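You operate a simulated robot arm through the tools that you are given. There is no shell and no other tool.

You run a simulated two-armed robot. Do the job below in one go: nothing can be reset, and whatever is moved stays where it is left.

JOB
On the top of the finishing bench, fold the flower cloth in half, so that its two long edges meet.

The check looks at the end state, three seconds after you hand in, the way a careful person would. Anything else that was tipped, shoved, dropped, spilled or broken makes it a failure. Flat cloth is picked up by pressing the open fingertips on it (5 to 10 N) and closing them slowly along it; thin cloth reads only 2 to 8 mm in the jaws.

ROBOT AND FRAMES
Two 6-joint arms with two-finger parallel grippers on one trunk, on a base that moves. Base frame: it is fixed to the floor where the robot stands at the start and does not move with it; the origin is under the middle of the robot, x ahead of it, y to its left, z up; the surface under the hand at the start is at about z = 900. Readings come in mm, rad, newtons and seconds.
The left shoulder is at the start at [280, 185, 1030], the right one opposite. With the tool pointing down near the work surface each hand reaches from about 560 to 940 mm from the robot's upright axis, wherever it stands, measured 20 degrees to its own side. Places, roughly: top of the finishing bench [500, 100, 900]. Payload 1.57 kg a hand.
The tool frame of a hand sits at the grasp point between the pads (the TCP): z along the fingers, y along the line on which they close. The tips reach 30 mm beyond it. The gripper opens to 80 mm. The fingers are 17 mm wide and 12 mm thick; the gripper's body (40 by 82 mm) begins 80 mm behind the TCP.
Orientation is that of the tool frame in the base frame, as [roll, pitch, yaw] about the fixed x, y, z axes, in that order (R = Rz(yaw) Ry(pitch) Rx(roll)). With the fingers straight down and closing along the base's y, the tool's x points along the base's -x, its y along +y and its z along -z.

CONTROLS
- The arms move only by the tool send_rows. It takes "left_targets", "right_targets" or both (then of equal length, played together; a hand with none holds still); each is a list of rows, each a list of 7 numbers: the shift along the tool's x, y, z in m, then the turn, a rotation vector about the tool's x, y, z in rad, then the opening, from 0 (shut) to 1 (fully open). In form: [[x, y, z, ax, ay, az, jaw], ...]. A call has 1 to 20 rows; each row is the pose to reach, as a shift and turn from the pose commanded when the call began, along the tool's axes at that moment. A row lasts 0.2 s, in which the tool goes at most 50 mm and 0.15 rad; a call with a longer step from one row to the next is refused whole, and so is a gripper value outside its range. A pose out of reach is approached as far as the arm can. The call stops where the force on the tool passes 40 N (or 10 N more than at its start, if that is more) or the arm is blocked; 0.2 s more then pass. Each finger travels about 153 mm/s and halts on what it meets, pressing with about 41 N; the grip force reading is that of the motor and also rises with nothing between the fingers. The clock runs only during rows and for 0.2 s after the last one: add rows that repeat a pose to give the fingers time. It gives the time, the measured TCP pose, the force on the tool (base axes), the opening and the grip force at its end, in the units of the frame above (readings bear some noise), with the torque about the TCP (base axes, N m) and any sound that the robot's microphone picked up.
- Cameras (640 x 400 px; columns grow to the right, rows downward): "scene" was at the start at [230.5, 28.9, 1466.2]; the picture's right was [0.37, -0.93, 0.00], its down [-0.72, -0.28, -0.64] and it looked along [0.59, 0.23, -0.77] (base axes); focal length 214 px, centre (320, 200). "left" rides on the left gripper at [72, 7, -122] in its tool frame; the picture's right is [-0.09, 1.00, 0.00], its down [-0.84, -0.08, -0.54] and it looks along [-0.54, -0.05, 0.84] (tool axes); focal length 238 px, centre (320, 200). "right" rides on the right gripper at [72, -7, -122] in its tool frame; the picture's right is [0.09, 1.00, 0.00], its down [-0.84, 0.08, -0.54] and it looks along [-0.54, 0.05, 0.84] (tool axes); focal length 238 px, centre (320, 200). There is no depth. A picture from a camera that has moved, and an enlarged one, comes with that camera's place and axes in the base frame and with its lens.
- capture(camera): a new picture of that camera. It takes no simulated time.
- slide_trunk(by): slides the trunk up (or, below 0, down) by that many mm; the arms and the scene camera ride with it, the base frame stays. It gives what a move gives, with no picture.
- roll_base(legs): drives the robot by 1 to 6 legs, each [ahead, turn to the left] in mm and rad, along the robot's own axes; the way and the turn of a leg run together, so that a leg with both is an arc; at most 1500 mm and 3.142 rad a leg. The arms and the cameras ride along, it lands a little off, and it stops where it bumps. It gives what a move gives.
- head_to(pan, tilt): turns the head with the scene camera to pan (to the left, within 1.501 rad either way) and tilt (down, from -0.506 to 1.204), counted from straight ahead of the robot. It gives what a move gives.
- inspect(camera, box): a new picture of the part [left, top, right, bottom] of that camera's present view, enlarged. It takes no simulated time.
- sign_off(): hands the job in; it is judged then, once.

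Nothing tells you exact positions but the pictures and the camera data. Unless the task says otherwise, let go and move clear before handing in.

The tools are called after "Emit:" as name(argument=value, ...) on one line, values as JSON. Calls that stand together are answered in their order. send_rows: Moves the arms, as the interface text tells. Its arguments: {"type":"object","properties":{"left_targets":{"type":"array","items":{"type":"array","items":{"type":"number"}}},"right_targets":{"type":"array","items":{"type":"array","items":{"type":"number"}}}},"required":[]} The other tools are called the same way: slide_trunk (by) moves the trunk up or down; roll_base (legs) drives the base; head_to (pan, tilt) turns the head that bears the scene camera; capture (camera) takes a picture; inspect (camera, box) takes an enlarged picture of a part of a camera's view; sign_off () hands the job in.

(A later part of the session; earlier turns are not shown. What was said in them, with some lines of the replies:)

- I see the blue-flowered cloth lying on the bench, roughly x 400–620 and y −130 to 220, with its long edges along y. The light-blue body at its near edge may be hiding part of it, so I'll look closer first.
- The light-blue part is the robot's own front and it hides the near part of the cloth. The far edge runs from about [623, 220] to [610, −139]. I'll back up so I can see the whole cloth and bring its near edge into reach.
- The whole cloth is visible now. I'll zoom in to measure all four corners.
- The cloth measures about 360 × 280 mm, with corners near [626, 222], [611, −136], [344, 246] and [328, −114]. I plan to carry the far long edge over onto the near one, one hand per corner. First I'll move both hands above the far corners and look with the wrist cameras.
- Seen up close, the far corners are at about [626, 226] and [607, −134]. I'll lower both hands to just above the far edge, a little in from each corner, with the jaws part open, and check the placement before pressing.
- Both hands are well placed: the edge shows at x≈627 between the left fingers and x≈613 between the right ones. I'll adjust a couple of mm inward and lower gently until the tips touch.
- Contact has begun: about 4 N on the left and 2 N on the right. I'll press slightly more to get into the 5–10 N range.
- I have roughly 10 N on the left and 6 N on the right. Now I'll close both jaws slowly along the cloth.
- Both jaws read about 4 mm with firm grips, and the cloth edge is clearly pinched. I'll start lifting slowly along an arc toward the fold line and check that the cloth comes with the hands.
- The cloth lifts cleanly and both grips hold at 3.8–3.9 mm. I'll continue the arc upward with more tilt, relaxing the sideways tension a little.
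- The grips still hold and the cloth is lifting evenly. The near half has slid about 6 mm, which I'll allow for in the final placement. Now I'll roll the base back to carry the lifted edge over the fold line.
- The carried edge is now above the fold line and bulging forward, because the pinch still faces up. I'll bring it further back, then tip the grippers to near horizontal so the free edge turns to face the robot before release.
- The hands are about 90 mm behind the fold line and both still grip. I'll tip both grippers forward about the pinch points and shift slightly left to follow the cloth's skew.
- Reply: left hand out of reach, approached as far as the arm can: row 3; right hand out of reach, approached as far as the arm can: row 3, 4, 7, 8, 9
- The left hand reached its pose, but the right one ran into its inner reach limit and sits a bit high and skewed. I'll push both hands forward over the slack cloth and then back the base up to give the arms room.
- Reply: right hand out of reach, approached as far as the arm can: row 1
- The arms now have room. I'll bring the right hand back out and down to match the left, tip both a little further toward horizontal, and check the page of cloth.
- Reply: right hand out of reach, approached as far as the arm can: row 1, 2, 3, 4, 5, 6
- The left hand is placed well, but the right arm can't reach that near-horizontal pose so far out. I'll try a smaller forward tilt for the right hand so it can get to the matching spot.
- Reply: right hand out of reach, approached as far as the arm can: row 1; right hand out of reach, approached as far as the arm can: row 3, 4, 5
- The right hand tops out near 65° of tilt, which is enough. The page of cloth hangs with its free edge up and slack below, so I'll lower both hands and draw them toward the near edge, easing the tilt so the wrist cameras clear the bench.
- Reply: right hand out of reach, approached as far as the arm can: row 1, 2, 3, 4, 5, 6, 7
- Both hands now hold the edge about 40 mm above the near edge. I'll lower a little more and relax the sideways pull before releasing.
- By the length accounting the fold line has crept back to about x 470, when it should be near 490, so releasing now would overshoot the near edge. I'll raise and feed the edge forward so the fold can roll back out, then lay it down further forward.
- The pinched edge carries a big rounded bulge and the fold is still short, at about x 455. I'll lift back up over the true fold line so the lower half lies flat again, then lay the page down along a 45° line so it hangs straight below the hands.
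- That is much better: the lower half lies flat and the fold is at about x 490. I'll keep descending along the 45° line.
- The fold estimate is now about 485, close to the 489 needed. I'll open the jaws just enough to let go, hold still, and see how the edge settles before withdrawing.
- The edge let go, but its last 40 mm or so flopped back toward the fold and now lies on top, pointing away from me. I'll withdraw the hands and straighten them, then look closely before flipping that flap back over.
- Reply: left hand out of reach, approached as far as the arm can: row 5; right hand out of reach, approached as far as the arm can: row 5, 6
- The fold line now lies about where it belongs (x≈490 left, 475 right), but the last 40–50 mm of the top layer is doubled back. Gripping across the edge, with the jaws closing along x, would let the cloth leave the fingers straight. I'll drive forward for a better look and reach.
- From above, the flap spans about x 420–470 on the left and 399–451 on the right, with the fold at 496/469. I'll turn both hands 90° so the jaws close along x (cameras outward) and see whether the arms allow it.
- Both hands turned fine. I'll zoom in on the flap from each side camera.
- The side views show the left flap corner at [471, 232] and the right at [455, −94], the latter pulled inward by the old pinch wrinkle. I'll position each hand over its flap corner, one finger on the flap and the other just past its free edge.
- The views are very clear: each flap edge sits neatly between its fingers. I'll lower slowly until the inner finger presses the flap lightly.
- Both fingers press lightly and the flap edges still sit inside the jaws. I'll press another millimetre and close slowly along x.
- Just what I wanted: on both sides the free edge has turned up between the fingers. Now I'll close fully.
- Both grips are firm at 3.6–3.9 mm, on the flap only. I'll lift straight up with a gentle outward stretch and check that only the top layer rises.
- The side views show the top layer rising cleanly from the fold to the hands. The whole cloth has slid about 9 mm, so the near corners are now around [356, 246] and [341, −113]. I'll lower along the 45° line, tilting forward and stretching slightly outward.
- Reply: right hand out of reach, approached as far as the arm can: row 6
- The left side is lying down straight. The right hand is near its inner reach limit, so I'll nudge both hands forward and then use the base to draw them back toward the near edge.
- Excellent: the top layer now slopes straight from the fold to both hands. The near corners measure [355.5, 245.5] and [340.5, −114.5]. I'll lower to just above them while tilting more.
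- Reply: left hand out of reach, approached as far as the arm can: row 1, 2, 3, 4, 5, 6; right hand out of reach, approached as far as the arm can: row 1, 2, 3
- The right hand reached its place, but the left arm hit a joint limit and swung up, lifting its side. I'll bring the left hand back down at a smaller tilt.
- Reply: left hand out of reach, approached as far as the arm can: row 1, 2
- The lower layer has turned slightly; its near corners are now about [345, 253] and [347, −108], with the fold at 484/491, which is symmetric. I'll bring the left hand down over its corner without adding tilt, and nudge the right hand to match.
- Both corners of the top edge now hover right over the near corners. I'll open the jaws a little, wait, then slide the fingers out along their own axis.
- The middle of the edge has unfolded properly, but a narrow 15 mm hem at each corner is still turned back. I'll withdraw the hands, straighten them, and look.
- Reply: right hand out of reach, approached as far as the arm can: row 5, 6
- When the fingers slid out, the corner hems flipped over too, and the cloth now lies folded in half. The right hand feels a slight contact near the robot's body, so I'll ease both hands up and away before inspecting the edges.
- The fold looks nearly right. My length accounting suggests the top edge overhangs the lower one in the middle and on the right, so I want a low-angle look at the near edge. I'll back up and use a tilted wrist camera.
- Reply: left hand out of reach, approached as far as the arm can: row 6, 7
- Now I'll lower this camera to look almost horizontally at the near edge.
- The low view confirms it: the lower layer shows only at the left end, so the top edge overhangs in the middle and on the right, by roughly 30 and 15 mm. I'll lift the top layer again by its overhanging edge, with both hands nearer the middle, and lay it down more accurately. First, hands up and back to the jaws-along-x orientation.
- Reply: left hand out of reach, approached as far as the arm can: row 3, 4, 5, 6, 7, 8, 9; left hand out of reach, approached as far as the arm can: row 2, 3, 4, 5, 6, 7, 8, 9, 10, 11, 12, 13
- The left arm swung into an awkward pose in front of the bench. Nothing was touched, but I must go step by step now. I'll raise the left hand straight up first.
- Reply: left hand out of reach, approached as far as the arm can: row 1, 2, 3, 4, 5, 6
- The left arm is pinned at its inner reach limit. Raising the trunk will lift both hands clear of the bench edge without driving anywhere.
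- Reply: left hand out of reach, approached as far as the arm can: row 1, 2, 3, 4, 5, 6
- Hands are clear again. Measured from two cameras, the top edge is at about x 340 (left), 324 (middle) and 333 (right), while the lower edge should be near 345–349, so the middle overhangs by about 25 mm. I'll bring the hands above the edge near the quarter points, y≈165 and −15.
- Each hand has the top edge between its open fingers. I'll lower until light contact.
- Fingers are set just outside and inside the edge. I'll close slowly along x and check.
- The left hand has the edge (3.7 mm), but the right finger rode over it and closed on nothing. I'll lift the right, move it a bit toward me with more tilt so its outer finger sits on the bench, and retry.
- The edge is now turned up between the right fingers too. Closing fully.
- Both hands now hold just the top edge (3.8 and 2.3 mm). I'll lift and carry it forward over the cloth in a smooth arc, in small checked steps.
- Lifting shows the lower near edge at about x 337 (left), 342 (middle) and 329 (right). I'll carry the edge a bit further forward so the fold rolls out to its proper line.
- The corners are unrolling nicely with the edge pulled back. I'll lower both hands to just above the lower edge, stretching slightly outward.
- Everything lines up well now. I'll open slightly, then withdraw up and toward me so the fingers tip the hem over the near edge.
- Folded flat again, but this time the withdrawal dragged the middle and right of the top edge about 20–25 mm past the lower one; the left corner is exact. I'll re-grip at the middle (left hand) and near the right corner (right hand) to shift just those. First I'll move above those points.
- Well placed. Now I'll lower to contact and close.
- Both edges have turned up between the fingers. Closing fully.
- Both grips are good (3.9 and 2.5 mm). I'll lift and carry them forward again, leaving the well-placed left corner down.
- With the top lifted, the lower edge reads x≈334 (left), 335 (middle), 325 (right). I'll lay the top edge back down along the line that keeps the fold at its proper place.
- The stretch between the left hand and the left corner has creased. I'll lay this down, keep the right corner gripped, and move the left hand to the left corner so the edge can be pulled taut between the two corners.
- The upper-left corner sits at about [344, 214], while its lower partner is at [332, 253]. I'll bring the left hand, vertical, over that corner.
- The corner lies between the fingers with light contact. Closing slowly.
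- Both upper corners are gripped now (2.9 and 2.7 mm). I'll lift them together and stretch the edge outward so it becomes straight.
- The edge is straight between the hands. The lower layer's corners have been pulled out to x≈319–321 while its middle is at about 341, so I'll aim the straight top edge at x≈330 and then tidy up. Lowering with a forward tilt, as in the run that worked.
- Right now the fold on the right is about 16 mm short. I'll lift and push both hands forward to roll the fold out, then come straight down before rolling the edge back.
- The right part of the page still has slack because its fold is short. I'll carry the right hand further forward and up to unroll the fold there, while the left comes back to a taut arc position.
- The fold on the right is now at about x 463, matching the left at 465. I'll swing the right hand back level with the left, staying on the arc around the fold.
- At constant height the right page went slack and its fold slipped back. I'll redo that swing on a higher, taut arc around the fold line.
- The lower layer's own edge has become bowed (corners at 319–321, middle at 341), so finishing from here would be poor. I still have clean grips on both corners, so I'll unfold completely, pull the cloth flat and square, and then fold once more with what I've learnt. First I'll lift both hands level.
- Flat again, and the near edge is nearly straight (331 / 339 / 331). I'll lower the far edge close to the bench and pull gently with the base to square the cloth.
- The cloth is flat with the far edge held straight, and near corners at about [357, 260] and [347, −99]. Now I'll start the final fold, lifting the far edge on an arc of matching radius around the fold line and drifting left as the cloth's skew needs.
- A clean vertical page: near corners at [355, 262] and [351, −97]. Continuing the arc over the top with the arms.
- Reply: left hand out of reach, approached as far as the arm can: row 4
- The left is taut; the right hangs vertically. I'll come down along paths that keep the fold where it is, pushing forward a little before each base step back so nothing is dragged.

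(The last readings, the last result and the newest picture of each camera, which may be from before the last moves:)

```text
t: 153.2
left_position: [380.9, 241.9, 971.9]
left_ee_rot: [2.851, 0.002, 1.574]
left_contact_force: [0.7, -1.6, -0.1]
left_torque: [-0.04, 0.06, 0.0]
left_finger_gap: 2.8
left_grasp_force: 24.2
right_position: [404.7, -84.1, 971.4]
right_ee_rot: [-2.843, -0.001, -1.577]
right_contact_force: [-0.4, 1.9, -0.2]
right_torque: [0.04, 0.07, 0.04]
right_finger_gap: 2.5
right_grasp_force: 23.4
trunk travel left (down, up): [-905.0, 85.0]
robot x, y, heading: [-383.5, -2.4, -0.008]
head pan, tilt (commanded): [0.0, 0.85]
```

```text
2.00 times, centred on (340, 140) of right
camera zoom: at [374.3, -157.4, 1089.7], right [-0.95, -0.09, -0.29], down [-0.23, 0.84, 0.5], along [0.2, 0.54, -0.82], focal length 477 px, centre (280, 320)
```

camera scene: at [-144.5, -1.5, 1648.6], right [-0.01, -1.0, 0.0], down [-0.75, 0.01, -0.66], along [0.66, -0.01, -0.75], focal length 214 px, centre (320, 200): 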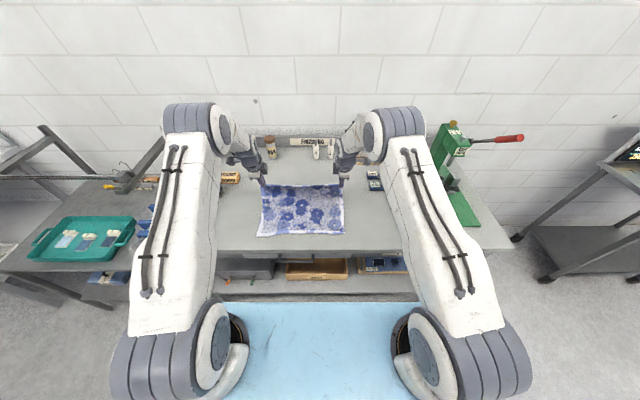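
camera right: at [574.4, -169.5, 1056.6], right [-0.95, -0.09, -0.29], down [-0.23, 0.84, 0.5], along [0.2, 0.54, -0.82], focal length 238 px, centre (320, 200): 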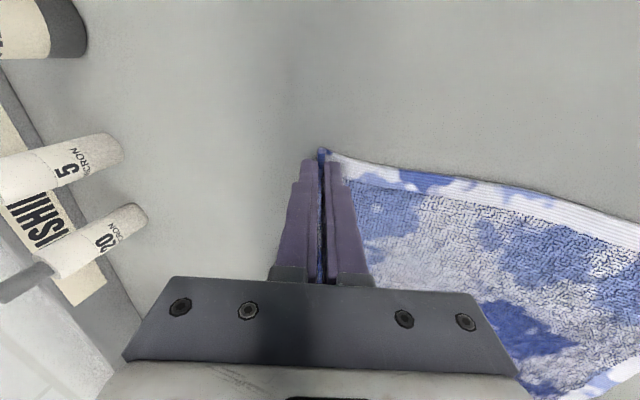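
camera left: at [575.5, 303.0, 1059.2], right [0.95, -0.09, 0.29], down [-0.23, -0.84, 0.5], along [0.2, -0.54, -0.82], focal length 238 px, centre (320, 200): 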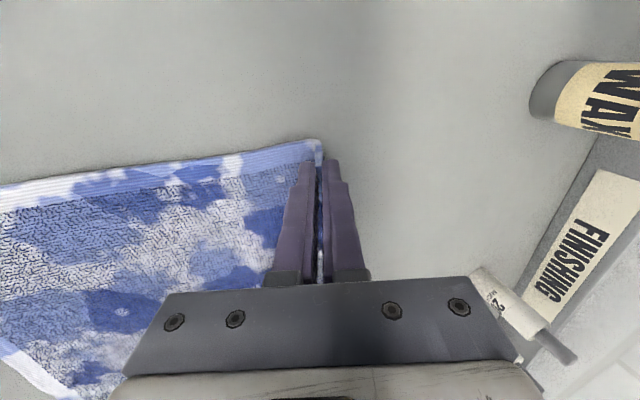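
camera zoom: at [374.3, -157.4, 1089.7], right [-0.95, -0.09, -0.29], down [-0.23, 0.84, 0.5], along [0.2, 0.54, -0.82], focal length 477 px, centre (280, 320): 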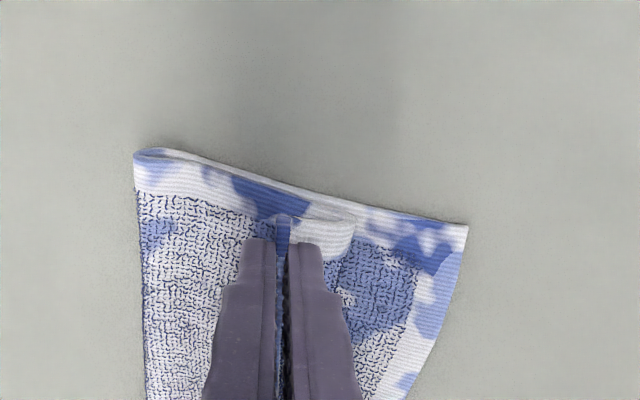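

Nearly there: near corners are [356, 265] and [351, −96], with the fold at 501/488.5. Final lowering to just above the near edge, shifting slightly left to match the corners.

Emit:
send_rows(left_targets=[[0.001, -0.0032, 0.0051, 0, 0, 0, 0], [0.002, -0.0063, 0.0102, 0, 0, 0, 0], [0.003, -0.0095, 0.0153, 0, 0, 0, 0], [0.004, -0.0126, 0.0204, 0, 0, 0, 0], [0.005, -0.0158, 0.0255, 0, 0, 0, 0], [0.005, -0.0158, 0.0255, 0, 0, 0, 0]], right_targets=[[-0.0005, 0.0094, 0.0036, 0, 0, 0, 0], [-0.001, 0.0188, 0.0072, 0, 0, 0, 0], [-0.0015, 0.0282, 0.0107, 0, 0, 0, 0], [-0.002, 0.0376, 0.0143, 0, 0, 0, 0], [-0.0025, 0.047, 0.0179, 0, 0, 0, 0], [-0.0025, 0.047, 0.0179, 0, 0, 0, 0]])

Emit:
inspect(camera="scene", box=[220, 130, 396, 240])

Emit:
inspect(camera="left", box=[140, 40, 460, 240])

Emit:
inspect(camera="right", box=[180, 40, 500, 240])

```text
t: 154.6
left_position: [378.4, 249.1, 945.7]
left_ee_rot: [2.868, -0.011, 1.58]
left_contact_force: [-0.8, -3.6, 0.8]
left_torque: [-0.11, 0.01, -0.05]
left_finger_gap: 3.0
left_grasp_force: 23.9
left hand out of reach, approached as far as the arm can: row 4, 5, 6
right_position: [363.4, -81.0, 940.7]
right_ee_rot: [-2.842, 0.002, -1.575]
right_contact_force: [-0.1, 1.6, 1.2]
right_torque: [0.09, 0.02, 0.04]
right_finger_gap: 2.7
right_grasp_force: 24.5
right hand out of reach, approached as far as the arm can: row 5
trunk travel left (down, up): [-905.0, 85.0]
robot x, y, heading: [-386.8, 0.3, -0.008]
head pan, tilt (commanded): [0.0, 0.85]
```

```text
3.64 times, centred on (308, 185) of scene
camera zoom: at [-145.8, -1.0, 1648.7], right [-0.01, -1.0, 0.0], down [-0.75, 0.0, -0.66], along [0.66, 0.0, -0.75], focal length 780 px, centre (364, 254)
```

zoom: 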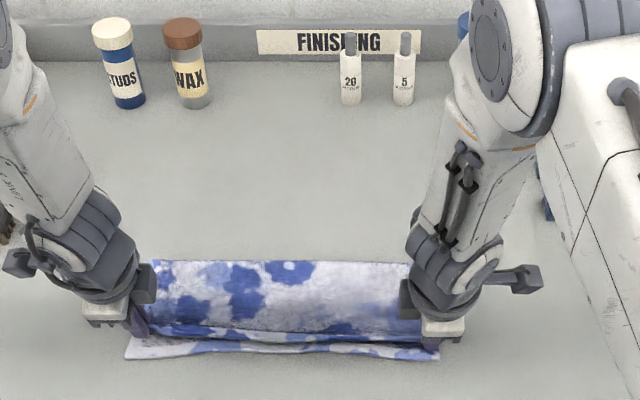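

```text
2.00 times, centred on (300, 140) of left
camera zoom: at [351.4, 320.0, 1066.5], right [0.96, -0.09, 0.27], down [-0.21, -0.84, 0.49], along [0.18, -0.53, -0.83], focal length 477 px, centre (360, 320)
```

zoom: 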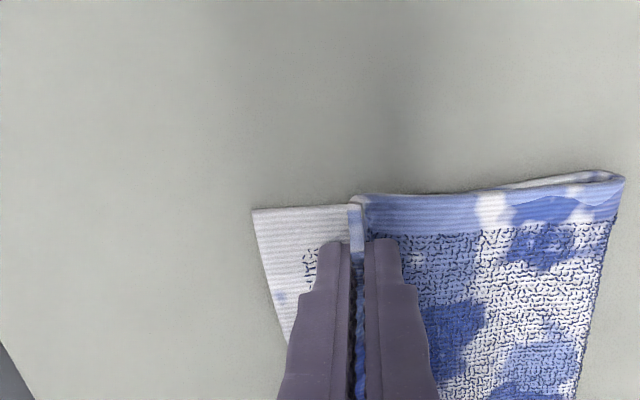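

```text
2.00 times, centred on (340, 140) of right
camera zoom: at [333.8, -154.1, 1058.6], right [-0.95, -0.09, -0.29], down [-0.23, 0.84, 0.5], along [0.2, 0.54, -0.82], focal length 477 px, centre (280, 320)
```

zoom: 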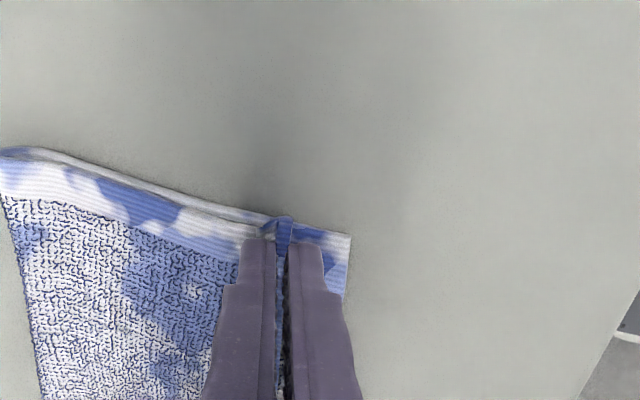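

Almost perfect. The left edge is about 8 mm short because the arm reached its limit, so I'll move the right hand forward a touch and roll the base back 8 mm, which shifts only the left net.

Emit:
send_rows(right_targets=[[0, -0.0034, 0.001, 0, 0, 0, 0], [0, -0.0067, 0.0021, 0, 0, 0, 0]])

Emit:
roll_base(legs=[[-9, 0]])

Emit:
inspect(camera="left", box=[140, 40, 460, 240])

Emit:
inspect(camera="right", box=[180, 40, 500, 240])

Emit:
inspect(camera="scene", box=[240, 160, 368, 240])

```text
t: 155.2
left_position: [377.9, 248.4, 945.8]
left_ee_rot: [2.869, -0.01, 1.58]
left_contact_force: [0.6, -3.3, 0.5]
left_torque: [-0.1, 0.06, -0.06]
left_finger_gap: 2.9
left_grasp_force: 23.9
right_position: [370.7, -82.3, 939.9]
right_ee_rot: [-2.844, 0.0, -1.576]
right_contact_force: [0.0, 3.2, 0.5]
right_torque: [0.07, 0.02, 0.03]
right_finger_gap: 2.4
right_grasp_force: 23.4
trunk travel left (down, up): [-905.0, 85.0]
robot x, y, heading: [-383.8, -0.6, -0.003]
head pan, tilt (commanded): [0.0, 0.85]
```

```text
t: 155.9
left_position: [369.3, 250.0, 945.4]
left_ee_rot: [2.868, -0.011, 1.578]
left_contact_force: [0.9, -3.2, 0.0]
left_torque: [-0.08, 0.02, -0.03]
left_finger_gap: 2.4
left_grasp_force: 24.2
right_position: [361.6, -82.0, 940.5]
right_ee_rot: [-2.841, 0.0, -1.576]
right_contact_force: [0.0, 1.6, -0.4]
right_torque: [0.06, 0.07, 0.02]
right_finger_gap: 2.4
right_grasp_force: 23.8
trunk travel left (down, up): [-905.0, 85.0]
robot x, y, heading: [-392.9, -1.3, -0.005]
head pan, tilt (commanded): [0.0, 0.85]
```

```text
2.00 times, centred on (300, 140) of left
camera zoom: at [342.5, 320.2, 1066.3], right [0.96, -0.09, 0.27], down [-0.21, -0.84, 0.49], along [0.18, -0.53, -0.83], focal length 477 px, centre (360, 320)
```

zoom: 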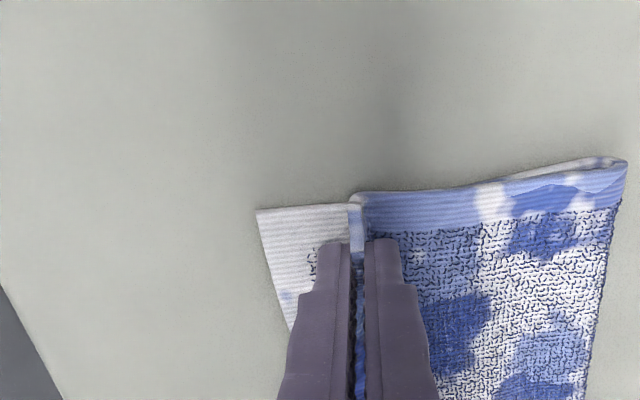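

```text
2.00 times, centred on (340, 140) of right
camera zoom: at [331.9, -154.3, 1058.4], right [-0.95, -0.09, -0.29], down [-0.23, 0.84, 0.5], along [0.2, 0.54, -0.82], focal length 477 px, centre (280, 320)
```

zoom: 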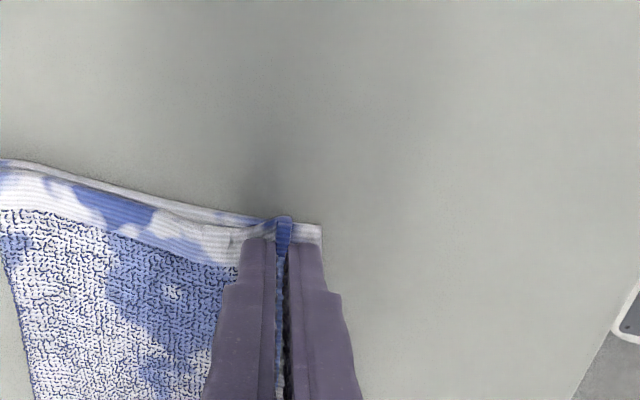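

```text
5.00 times, centred on (304, 200) of scene
camera zoom: at [-154.4, -0.9, 1648.6], right [-0.01, -1.0, 0.0], down [-0.75, 0.0, -0.66], along [0.66, 0.0, -0.75], focal length 1072 px, centre (400, 200)
```

zoom: 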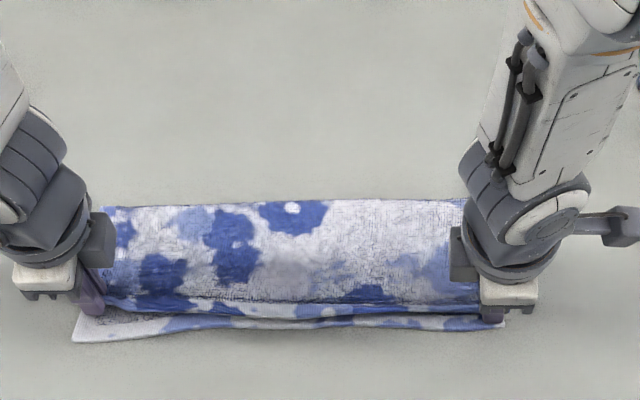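

The last nudge turned the lower layer slightly: its near edge is now ≈347 left, 359 middle, 358 right, leaving slack in the right part of the page. I'll lift only the right corner up and forward to unroll its fold, then lay it again.

Emit:
send_rows(right_targets=[[-0.002, -0.0153, -0.0173, 0, 0, 0, 0], [-0.006, -0.0433, -0.04, 0, 0, 0, 0], [-0.01, -0.0802, -0.0579, 0, 0, 0, 0], [-0.015, -0.1139, -0.0653, 0, 0, 0, 0], [-0.019, -0.1446, -0.0631, 0, 0, 0, 0], [-0.021, -0.1589, -0.0587, 0, 0, 0, 0], [-0.021, -0.1589, -0.0587, 0, 0, 0, 0]])

Emit:
inspect(camera="right", box=[220, 40, 540, 240])

Emit:
inspect(camera="scene", box=[230, 140, 390, 240])

```text
t: 157.5
left_position: [370.3, 248.5, 945.9]
left_ee_rot: [2.866, -0.01, 1.578]
left_contact_force: [7.4, -17.1, 5.4]
left_torque: [-0.58, -0.32, -0.18]
left_finger_gap: 2.8
left_grasp_force: 24.3
right_position: [493.8, -61.7, 1043.2]
right_ee_rot: [-2.845, -0.002, -1.574]
right_contact_force: [-7.7, 16.7, -5.8]
right_torque: [0.41, 0.2, 0.24]
right_finger_gap: 2.8
right_grasp_force: 24.1
trunk travel left (down, up): [-905.0, 85.0]
robot x, y, heading: [-393.1, 0.4, -0.006]
head pan, tilt (commanded): [0.0, 0.85]
```

```text
2.00 times, centred on (380, 140) of right
camera zoom: at [464.0, -134.2, 1162.2], right [-0.95, -0.09, -0.29], down [-0.23, 0.84, 0.5], along [0.2, 0.54, -0.82], focal length 477 px, centre (200, 320)
```

zoom: 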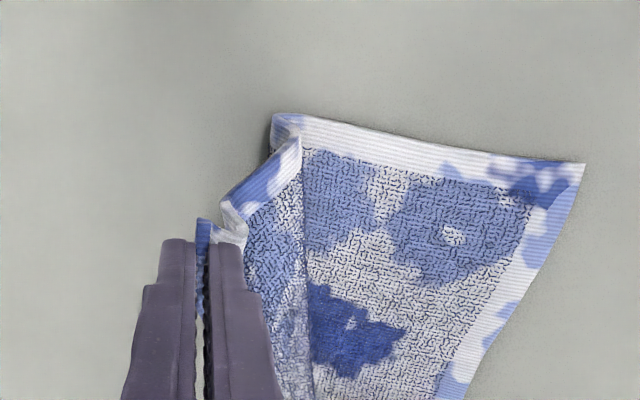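

```text
4.00 times, centred on (310, 190) of scene
camera zoom: at [-154.7, -0.9, 1648.7], right [-0.01, -1.0, 0.0], down [-0.75, 0.0, -0.66], along [0.66, 0.0, -0.75], focal length 858 px, centre (360, 240)
```

zoom: 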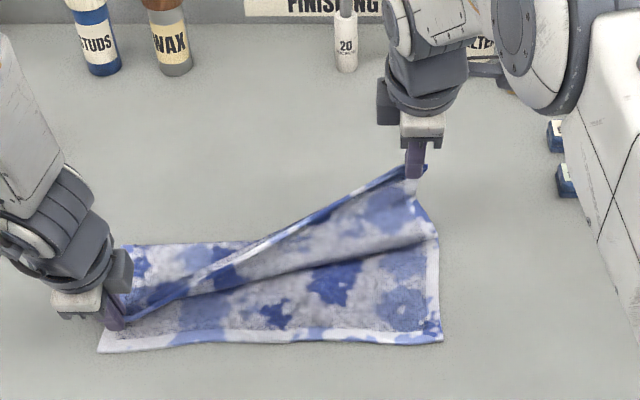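

The fold on the right is now at x≈499, exactly what's needed, but the edge is stretched too tight (17 N). I'll come back and down right away along a path that respects the edge length.

Emit:
send_rows(right_targets=[[-0.003, 0.014, 0.0069, 0, 0, 0, 0], [-0.0037, 0.028, 0.0138, 0, 0, 0, 0], [0.0013, 0.0405, 0.0204, 0, 0, 0, 0], [0.0063, 0.0531, 0.027, 0, 0, 0, 0], [0.0102, 0.0656, 0.0336, 0, 0, 0, 0], [0.0141, 0.0781, 0.0402, 0, 0, 0, 0], [0.0162, 0.0903, 0.0459, 0, 0, 0, 0], [0.0183, 0.1025, 0.0515, 0, 0, 0, 0], [0.0183, 0.1025, 0.0515, 0, 0, 0, 0]])

Emit:
inspect(camera="right", box=[180, 40, 500, 240])

Emit:
inspect(camera="left", box=[140, 40, 460, 240])

Emit:
inspect(camera="scene", box=[230, 140, 390, 240])

```text
t: 159.5
left_position: [369.4, 249.2, 944.7]
left_ee_rot: [2.867, -0.011, 1.578]
left_contact_force: [0.3, -2.1, 0.6]
left_torque: [-0.08, 0.03, -0.05]
left_finger_gap: 2.6
left_grasp_force: 24.0
right_position: [412.7, -77.8, 963.1]
right_ee_rot: [-2.843, 0.0, -1.575]
right_contact_force: [-0.8, 3.0, 0.4]
right_torque: [0.06, 0.02, -0.01]
right_finger_gap: 2.6
right_grasp_force: 24.0
trunk travel left (down, up): [-905.0, 85.0]
robot x, y, heading: [-394.6, -2.7, -0.009]
head pan, tilt (commanded): [0.0, 0.85]
```

```text
2.00 times, centred on (340, 140) of right
camera zoom: at [382.9, -150.8, 1081.7], right [-0.95, -0.09, -0.29], down [-0.23, 0.84, 0.5], along [0.2, 0.54, -0.82], focal length 477 px, centre (280, 320)
```

zoom: 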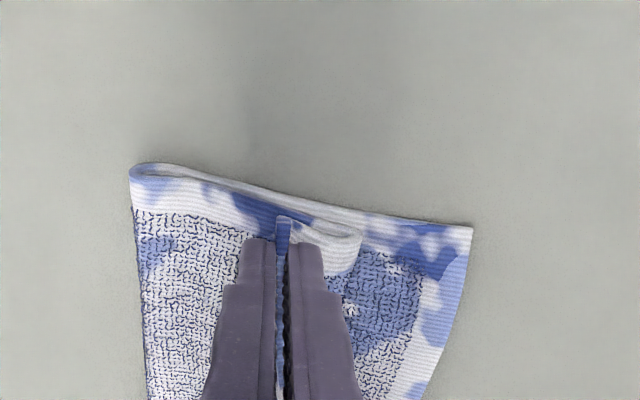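

```text
2.00 times, centred on (300, 140) of left
camera zoom: at [342.3, 320.2, 1066.5], right [0.96, -0.09, 0.27], down [-0.21, -0.84, 0.49], along [0.18, -0.53, -0.83], focal length 477 px, centre (360, 320)
```

zoom: 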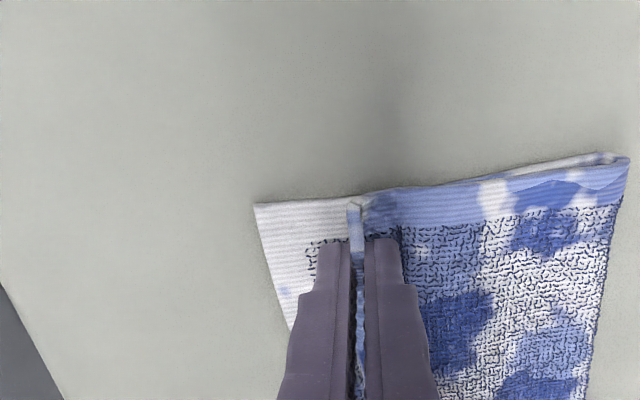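

```text
4.00 times, centred on (310, 190) of scene
camera zoom: at [-154.8, -0.9, 1648.7], right [-0.01, -1.0, 0.0], down [-0.75, 0.0, -0.66], along [0.66, 0.0, -0.75], focal length 858 px, centre (360, 240)
```

zoom: 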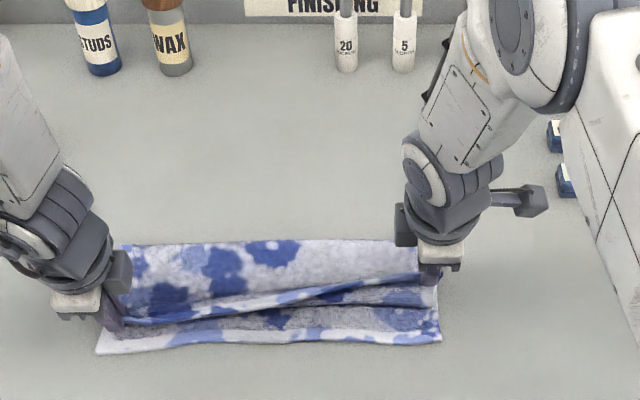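

Emit:
send_rows(right_targets=[[0, 0.0122, 0.0024, 0, 0, 0, 0], [0, 0.0243, 0.0048, 0, 0, 0, 0], [0, 0.0365, 0.0072, 0, 0, 0, 0], [0, 0.0486, 0.0096, 0, 0, 0, 0], [0, 0.0486, 0.0096, 0, 0, 0, 0]])

Emit:
inspect(camera="right", box=[180, 40, 500, 240])

Emit:
inspect(camera="left", box=[140, 40, 460, 240])

Emit:
inspect(camera="scene", box=[240, 160, 368, 240])

```text
t: 160.7
left_position: [368.5, 249.2, 946.3]
left_ee_rot: [2.868, -0.011, 1.58]
left_contact_force: [0.1, -1.5, -0.5]
left_torque: [-0.04, 0.06, -0.07]
left_finger_gap: 2.8
left_grasp_force: 24.1
right_position: [370.3, -78.2, 938.8]
right_ee_rot: [-2.842, -0.001, -1.575]
right_contact_force: [0.8, 1.2, 0.6]
right_torque: [0.0, -0.01, 0.06]
right_finger_gap: 2.8
right_grasp_force: 23.7
right hand out of reach, approached as far as the arm can: row 4
trunk travel left (down, up): [-905.0, 85.0]
robot x, y, heading: [-397.6, 6.2, -0.005]
head pan, tilt (commanded): [0.0, 0.85]
```

```text
2.00 times, centred on (340, 140) of right
camera zoom: at [340.5, -151.7, 1057.8], right [-0.95, -0.09, -0.29], down [-0.23, 0.84, 0.5], along [0.2, 0.54, -0.82], focal length 477 px, centre (280, 320)
```

zoom: 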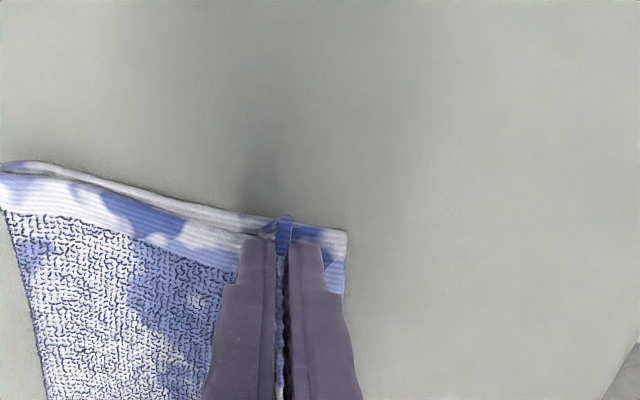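

```text
2.00 times, centred on (300, 140) of left
camera zoom: at [342.3, 320.2, 1066.5], right [0.96, -0.09, 0.27], down [-0.21, -0.84, 0.49], along [0.18, -0.53, -0.83], focal length 477 px, centre (360, 320)
```

zoom: 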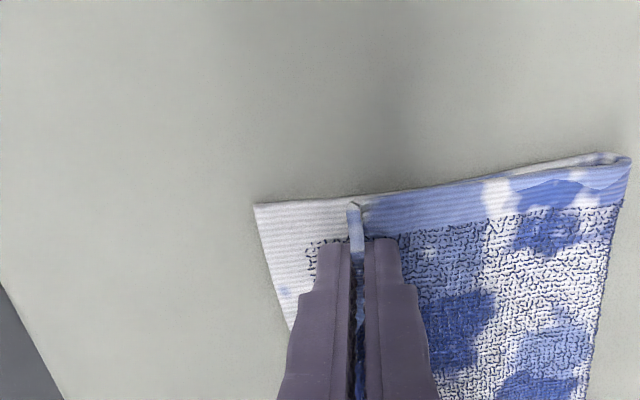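

```text
5.00 times, centred on (304, 200) of scene
camera zoom: at [-154.8, -0.9, 1648.7], right [-0.01, -1.0, 0.0], down [-0.75, 0.0, -0.66], along [0.66, 0.0, -0.75], focal length 1072 px, centre (400, 200)
```

zoom: 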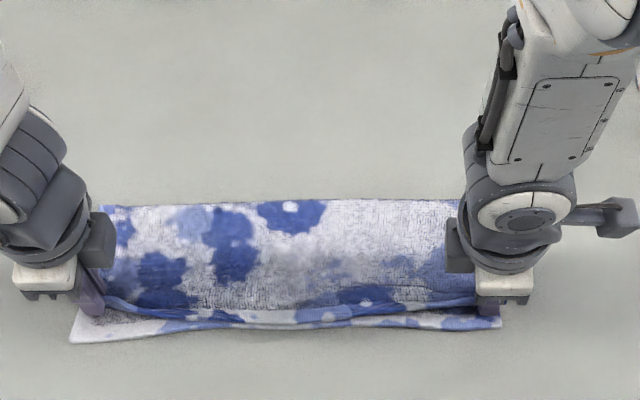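

Both corners now sit right over the lower corners with only small tension. I'll open the jaws gently and look before withdrawing.

Emit:
send_rows(left_targets=[[0, 0, 0, 0, 0, 0, 0.08], [0, 0, 0, 0, 0, 0, 0.15], [0, 0, 0, 0, 0, 0, 0.2], [0, 0, 0, 0, 0, 0, 0.2]], right_targets=[[0, 0, 0, 0, 0, 0, 0.08], [0, 0, 0, 0, 0, 0, 0.15], [0, 0, 0, 0, 0, 0, 0.2], [0, 0, 0, 0, 0, 0, 0.2]])

Emit:
inspect(camera="right", box=[240, 100, 400, 200])

Emit:
inspect(camera="left", box=[240, 100, 400, 200])

Emit:
inspect(camera="scene", box=[240, 160, 368, 240])

```text
t: 161.7
left_position: [370.1, 249.6, 945.1]
left_ee_rot: [2.868, -0.011, 1.579]
left_contact_force: [0.5, -1.7, 1.0]
left_torque: [0.0, -0.01, -0.01]
left_finger_gap: 16.1
left_grasp_force: 0.0
right_position: [370.0, -79.1, 938.6]
right_ee_rot: [-2.843, 0.0, -1.576]
right_contact_force: [-0.5, 0.9, 0.2]
right_torque: [0.0, 0.01, -0.01]
right_finger_gap: 15.6
right_grasp_force: 0.0
trunk travel left (down, up): [-905.0, 85.0]
robot x, y, heading: [-390.0, 3.9, -0.004]
head pan, tilt (commanded): [0.0, 0.85]
```

```text
4.00 times, centred on (320, 150) of right
camera zoom: at [340.5, -151.8, 1057.7], right [-0.95, -0.09, -0.29], down [-0.23, 0.84, 0.5], along [0.2, 0.54, -0.82], focal length 953 px, centre (320, 400)
```

zoom: 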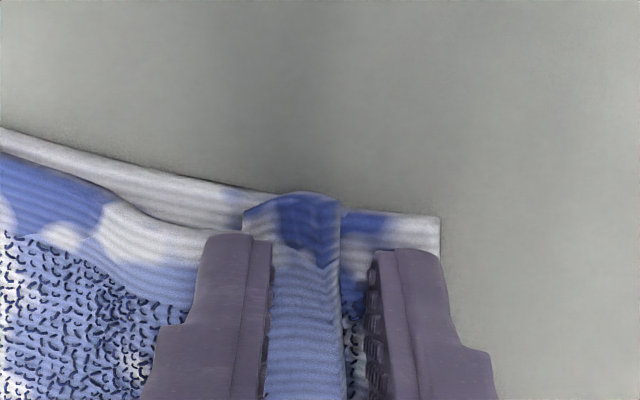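

```text
4.00 times, centred on (320, 150) of left
camera zoom: at [342.3, 320.2, 1066.5], right [0.96, -0.09, 0.27], down [-0.21, -0.84, 0.49], along [0.18, -0.53, -0.83], focal length 953 px, centre (320, 400)
```

zoom: 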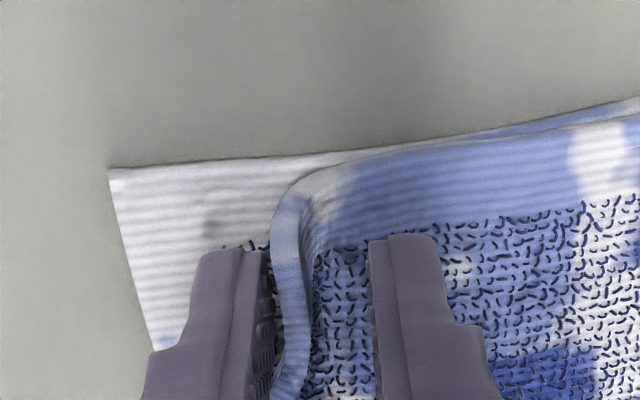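

```text
5.00 times, centred on (304, 200) of scene
camera zoom: at [-154.9, -0.9, 1648.7], right [-0.01, -1.0, 0.0], down [-0.75, 0.0, -0.66], along [0.66, 0.0, -0.75], focal length 1072 px, centre (400, 200)
```

zoom: 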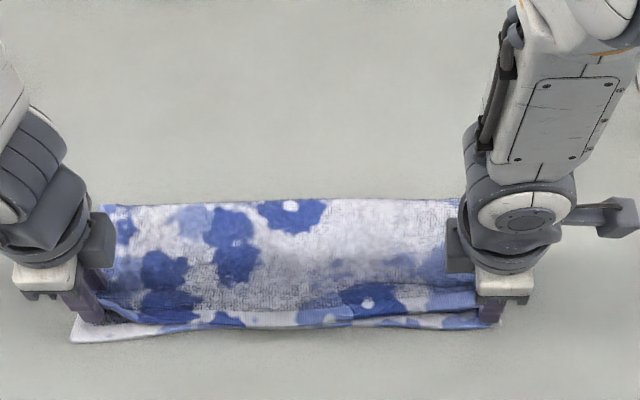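

Both hems lean toward the near side as wanted. I'll slide the fingers out along their own axes in small steps.

Emit:
send_rows(left_targets=[[0, 0, -0.008, 0, 0, 0, 0.2], [0, 0, -0.018, 0, 0, 0, 0.2], [0, 0, -0.03, 0, 0, 0, 0.2], [0, 0, -0.05, 0, 0, 0, 0.2], [0, 0, -0.08, 0, 0, 0, 0.2], [0, 0, -0.11, 0, 0, 0, 0.2]], right_targets=[[0, 0, -0.008, 0, 0, 0, 0.2], [0, 0, -0.018, 0, 0, 0, 0.2], [0, 0, -0.03, 0, 0, 0, 0.2], [0, 0, -0.05, 0, 0, 0, 0.2], [0, 0, -0.08, 0, 0, 0, 0.2], [0, 0, -0.11, 0, 0, 0, 0.2]])

Emit:
inspect(camera="scene", box=[240, 160, 368, 240])

Emit:
inspect(camera="left", box=[180, 20, 500, 220])

Emit:
inspect(camera="right", box=[140, 20, 460, 220])

```text
t: 163.1
left_position: [338.9, 247.6, 1051.9]
left_ee_rot: [2.867, -0.011, 1.578]
left_contact_force: [1.1, -0.2, 0.2]
left_torque: [0.01, 0.03, 0.0]
left_finger_gap: 15.9
left_grasp_force: 0.1
right_position: [335.3, -77.6, 1042.4]
right_ee_rot: [-2.844, 0.0, -1.576]
right_contact_force: [-0.1, 0.3, -0.8]
right_torque: [0.02, 0.01, 0.0]
right_finger_gap: 16.4
right_grasp_force: 0.1
trunk travel left (down, up): [-905.0, 85.0]
robot x, y, heading: [-395.5, -1.5, -0.01]
head pan, tilt (commanded): [0.0, 0.85]
```

```text
5.00 times, centred on (304, 200) of scene
camera zoom: at [-154.8, -1.0, 1648.6], right [-0.01, -1.0, 0.0], down [-0.75, 0.0, -0.66], along [0.66, 0.0, -0.75], focal length 1072 px, centre (400, 200)
```

zoom: 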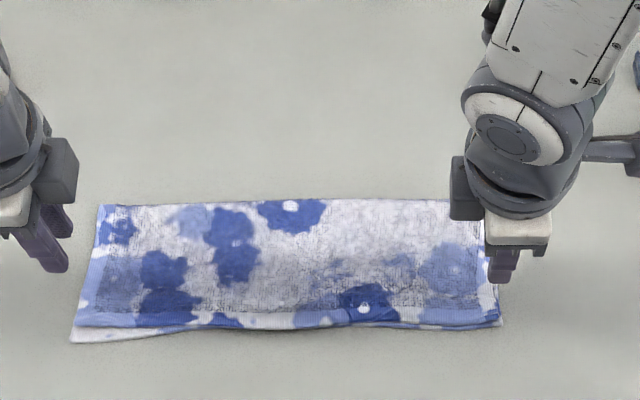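

```text
2.00 times, centred on (340, 120) of left
camera zoom: at [312.4, 318.6, 1173.0], right [0.96, -0.09, 0.27], down [-0.21, -0.84, 0.49], along [0.18, -0.53, -0.83], focal length 477 px, centre (280, 360)
```

zoom: 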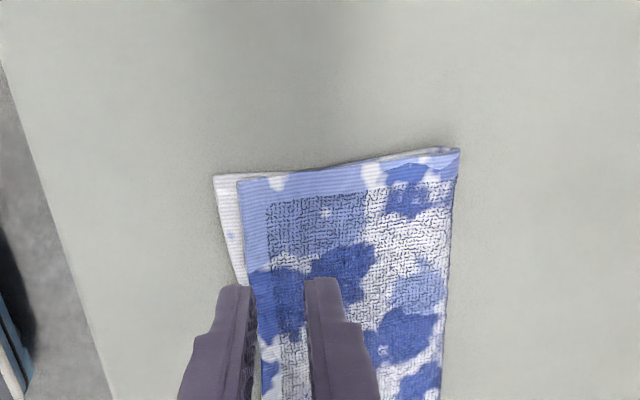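

```text
2.00 times, centred on (300, 120) of right
camera zoom: at [304.4, -150.5, 1160.8], right [-0.95, -0.09, -0.29], down [-0.23, 0.84, 0.5], along [0.2, 0.54, -0.82], focal length 477 px, centre (360, 360)
```

zoom: 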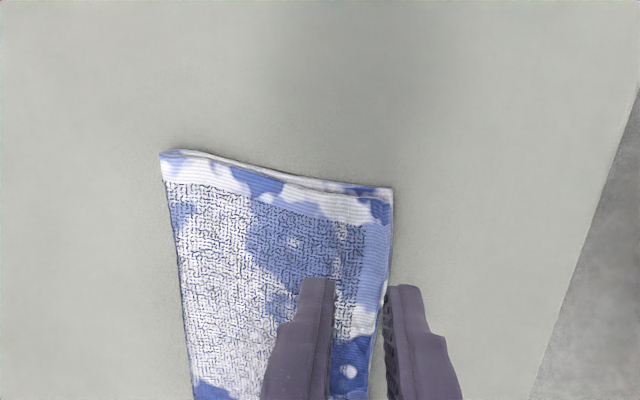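

Beautiful: the cloth is folded with the edges nearly coincident. I'll raise the hands a bit and inspect the near edge closely from several views.

Emit:
inspect(camera="scene", box=[250, 196, 314, 236])

Emit:
inspect(camera="scene", box=[290, 196, 354, 236])

Emit:
inspect(camera="left", box=[260, 80, 420, 180])

Emit:
inspect(camera="right", box=[220, 80, 380, 180])

```text
10.00 times, centred on (282, 216) of scene
camera zoom: at [-154.8, -1.0, 1648.6], right [-0.01, -1.0, 0.0], down [-0.75, 0.0, -0.66], along [0.66, 0.0, -0.75], focal length 2145 px, centre (700, 40)
```

zoom: 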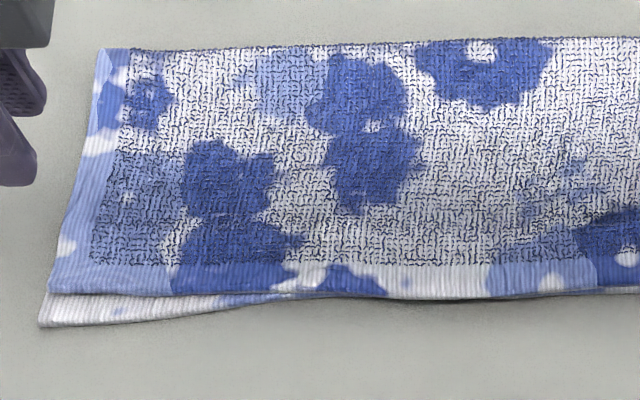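

```text
10.00 times, centred on (322, 216) of scene
camera zoom: at [-154.8, -1.0, 1648.6], right [-0.01, -1.0, 0.0], down [-0.75, 0.0, -0.66], along [0.66, 0.0, -0.75], focal length 2145 px, centre (300, 40)
```

zoom: 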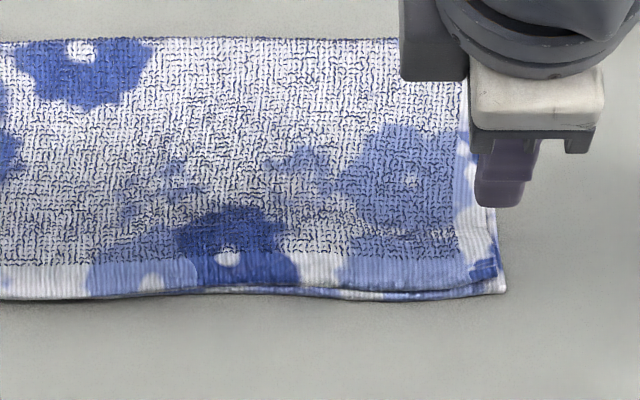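

```text
4.00 times, centred on (340, 130) of left
camera zoom: at [312.4, 318.6, 1173.0], right [0.96, -0.09, 0.27], down [-0.21, -0.84, 0.49], along [0.18, -0.53, -0.83], focal length 953 px, centre (240, 480)
```

zoom: 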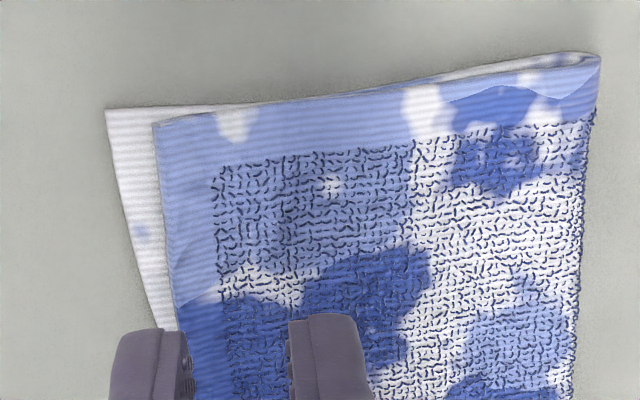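

```text
4.00 times, centred on (300, 130) of right
camera zoom: at [304.4, -150.5, 1160.8], right [-0.95, -0.09, -0.29], down [-0.23, 0.84, 0.5], along [0.2, 0.54, -0.82], focal length 953 px, centre (400, 480)
```

zoom: 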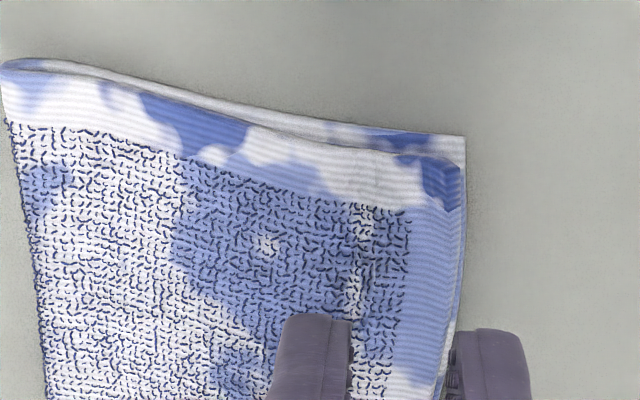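

The result is neat: edges coincide within a few mm along the middle and right, and within about 12 mm at the left corner, with the top lying flat. I'll clear the hands by raising the trunk and backing away, then do a final check of the bench.

Emit:
slide_trunk(by=80)

Emit:
roll_base(legs=[[-140, 0]])

Emit:
capture(camera="scene")

Emit:
inspect(camera="scene", box=[240, 150, 368, 230])

```text
t: 164.3
left_position: [339.3, 247.9, 1131.0]
left_ee_rot: [2.867, -0.01, 1.579]
left_contact_force: [0.2, -0.2, 0.6]
left_torque: [-0.01, -0.03, -0.03]
left_finger_gap: 15.9
left_grasp_force: 0.1
right_position: [334.9, -78.5, 1122.6]
right_ee_rot: [-2.843, -0.001, -1.576]
right_contact_force: [0.2, 0.1, 0.6]
right_torque: [0.01, 0.01, 0.01]
right_finger_gap: 16.1
right_grasp_force: 0.0
trunk travel left (down, up): [-985.0, 5.0]
robot x, y, heading: [-392.8, 2.5, -0.001]
head pan, tilt (commanded): [0.0, 0.85]
```

```text
t: 165.6
left_position: [198.4, 246.2, 1132.1]
left_ee_rot: [2.868, -0.011, 1.576]
left_contact_force: [0.1, -0.7, 0.2]
left_torque: [0.04, -0.02, 0.01]
left_finger_gap: 16.0
left_grasp_force: 0.0
right_position: [193.3, -78.9, 1122.0]
right_ee_rot: [-2.844, 0.0, -1.581]
right_contact_force: [0.1, 0.3, 0.3]
right_torque: [-0.02, 0.03, -0.02]
right_finger_gap: 16.1
right_grasp_force: 0.0
trunk travel left (down, up): [-985.0, 5.0]
robot x, y, heading: [-533.9, 2.9, -0.006]
head pan, tilt (commanded): [0.0, 0.85]
```

```text
taken
camera scene: at [-296.9, -0.6, 1728.7], right [-0.01, -1.0, 0.0], down [-0.75, 0.01, -0.66], along [0.66, -0.01, -0.75], focal length 214 px, centre (320, 200)
```

scene: 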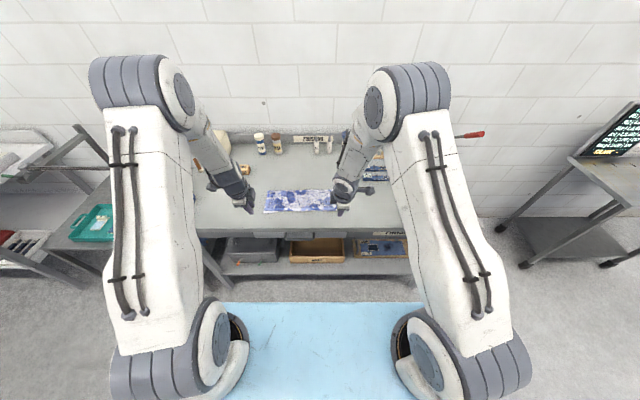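

```text
5.00 times, centred on (304, 190) of scene
camera zoom: at [-296.9, -0.6, 1728.7], right [-0.01, -1.0, 0.0], down [-0.75, 0.01, -0.66], along [0.66, -0.01, -0.75], focal length 1072 px, centre (400, 250)
```

zoom: 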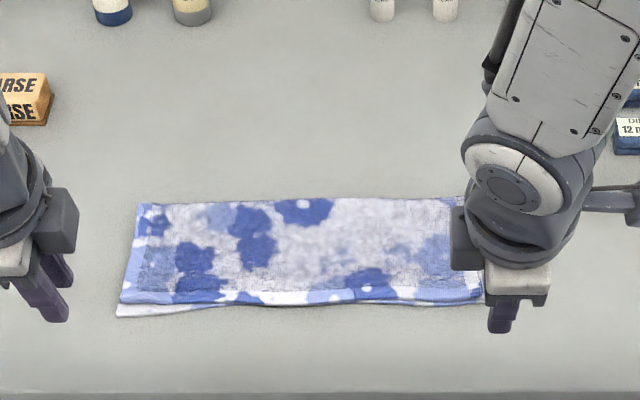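

The cloth lies folded in half on the bench with its long edges together. The other items are in place and both hands are clear. Handing in.

Emit:
sign_off()

```text
The job is handed in.
```

The flower cloth is folded in half on top of the finishing bench, with its two long edges together, and the job is handed in.

- **Edge match:** the long edges meet within about 5 mm along the middle and the right side. At the left corner the top layer stops about 12 mm short of the lower one. I measured this from the camera pictures. I left that corner alone because earlier re-grips had dragged the lower layer.
- **How it went:** it took several attempts. The first laid the top edge too far over in the middle. I then unfolded the cloth fully, pulled it flat and folded it again. Along the way the cloth shifted a little on the bench, so it does not lie exactly where it started.
- **Surroundings:** in the final pictures nothing visible looked tipped or out of place, though the arms hid part of the right side. Both grippers are open and clear of the bench.
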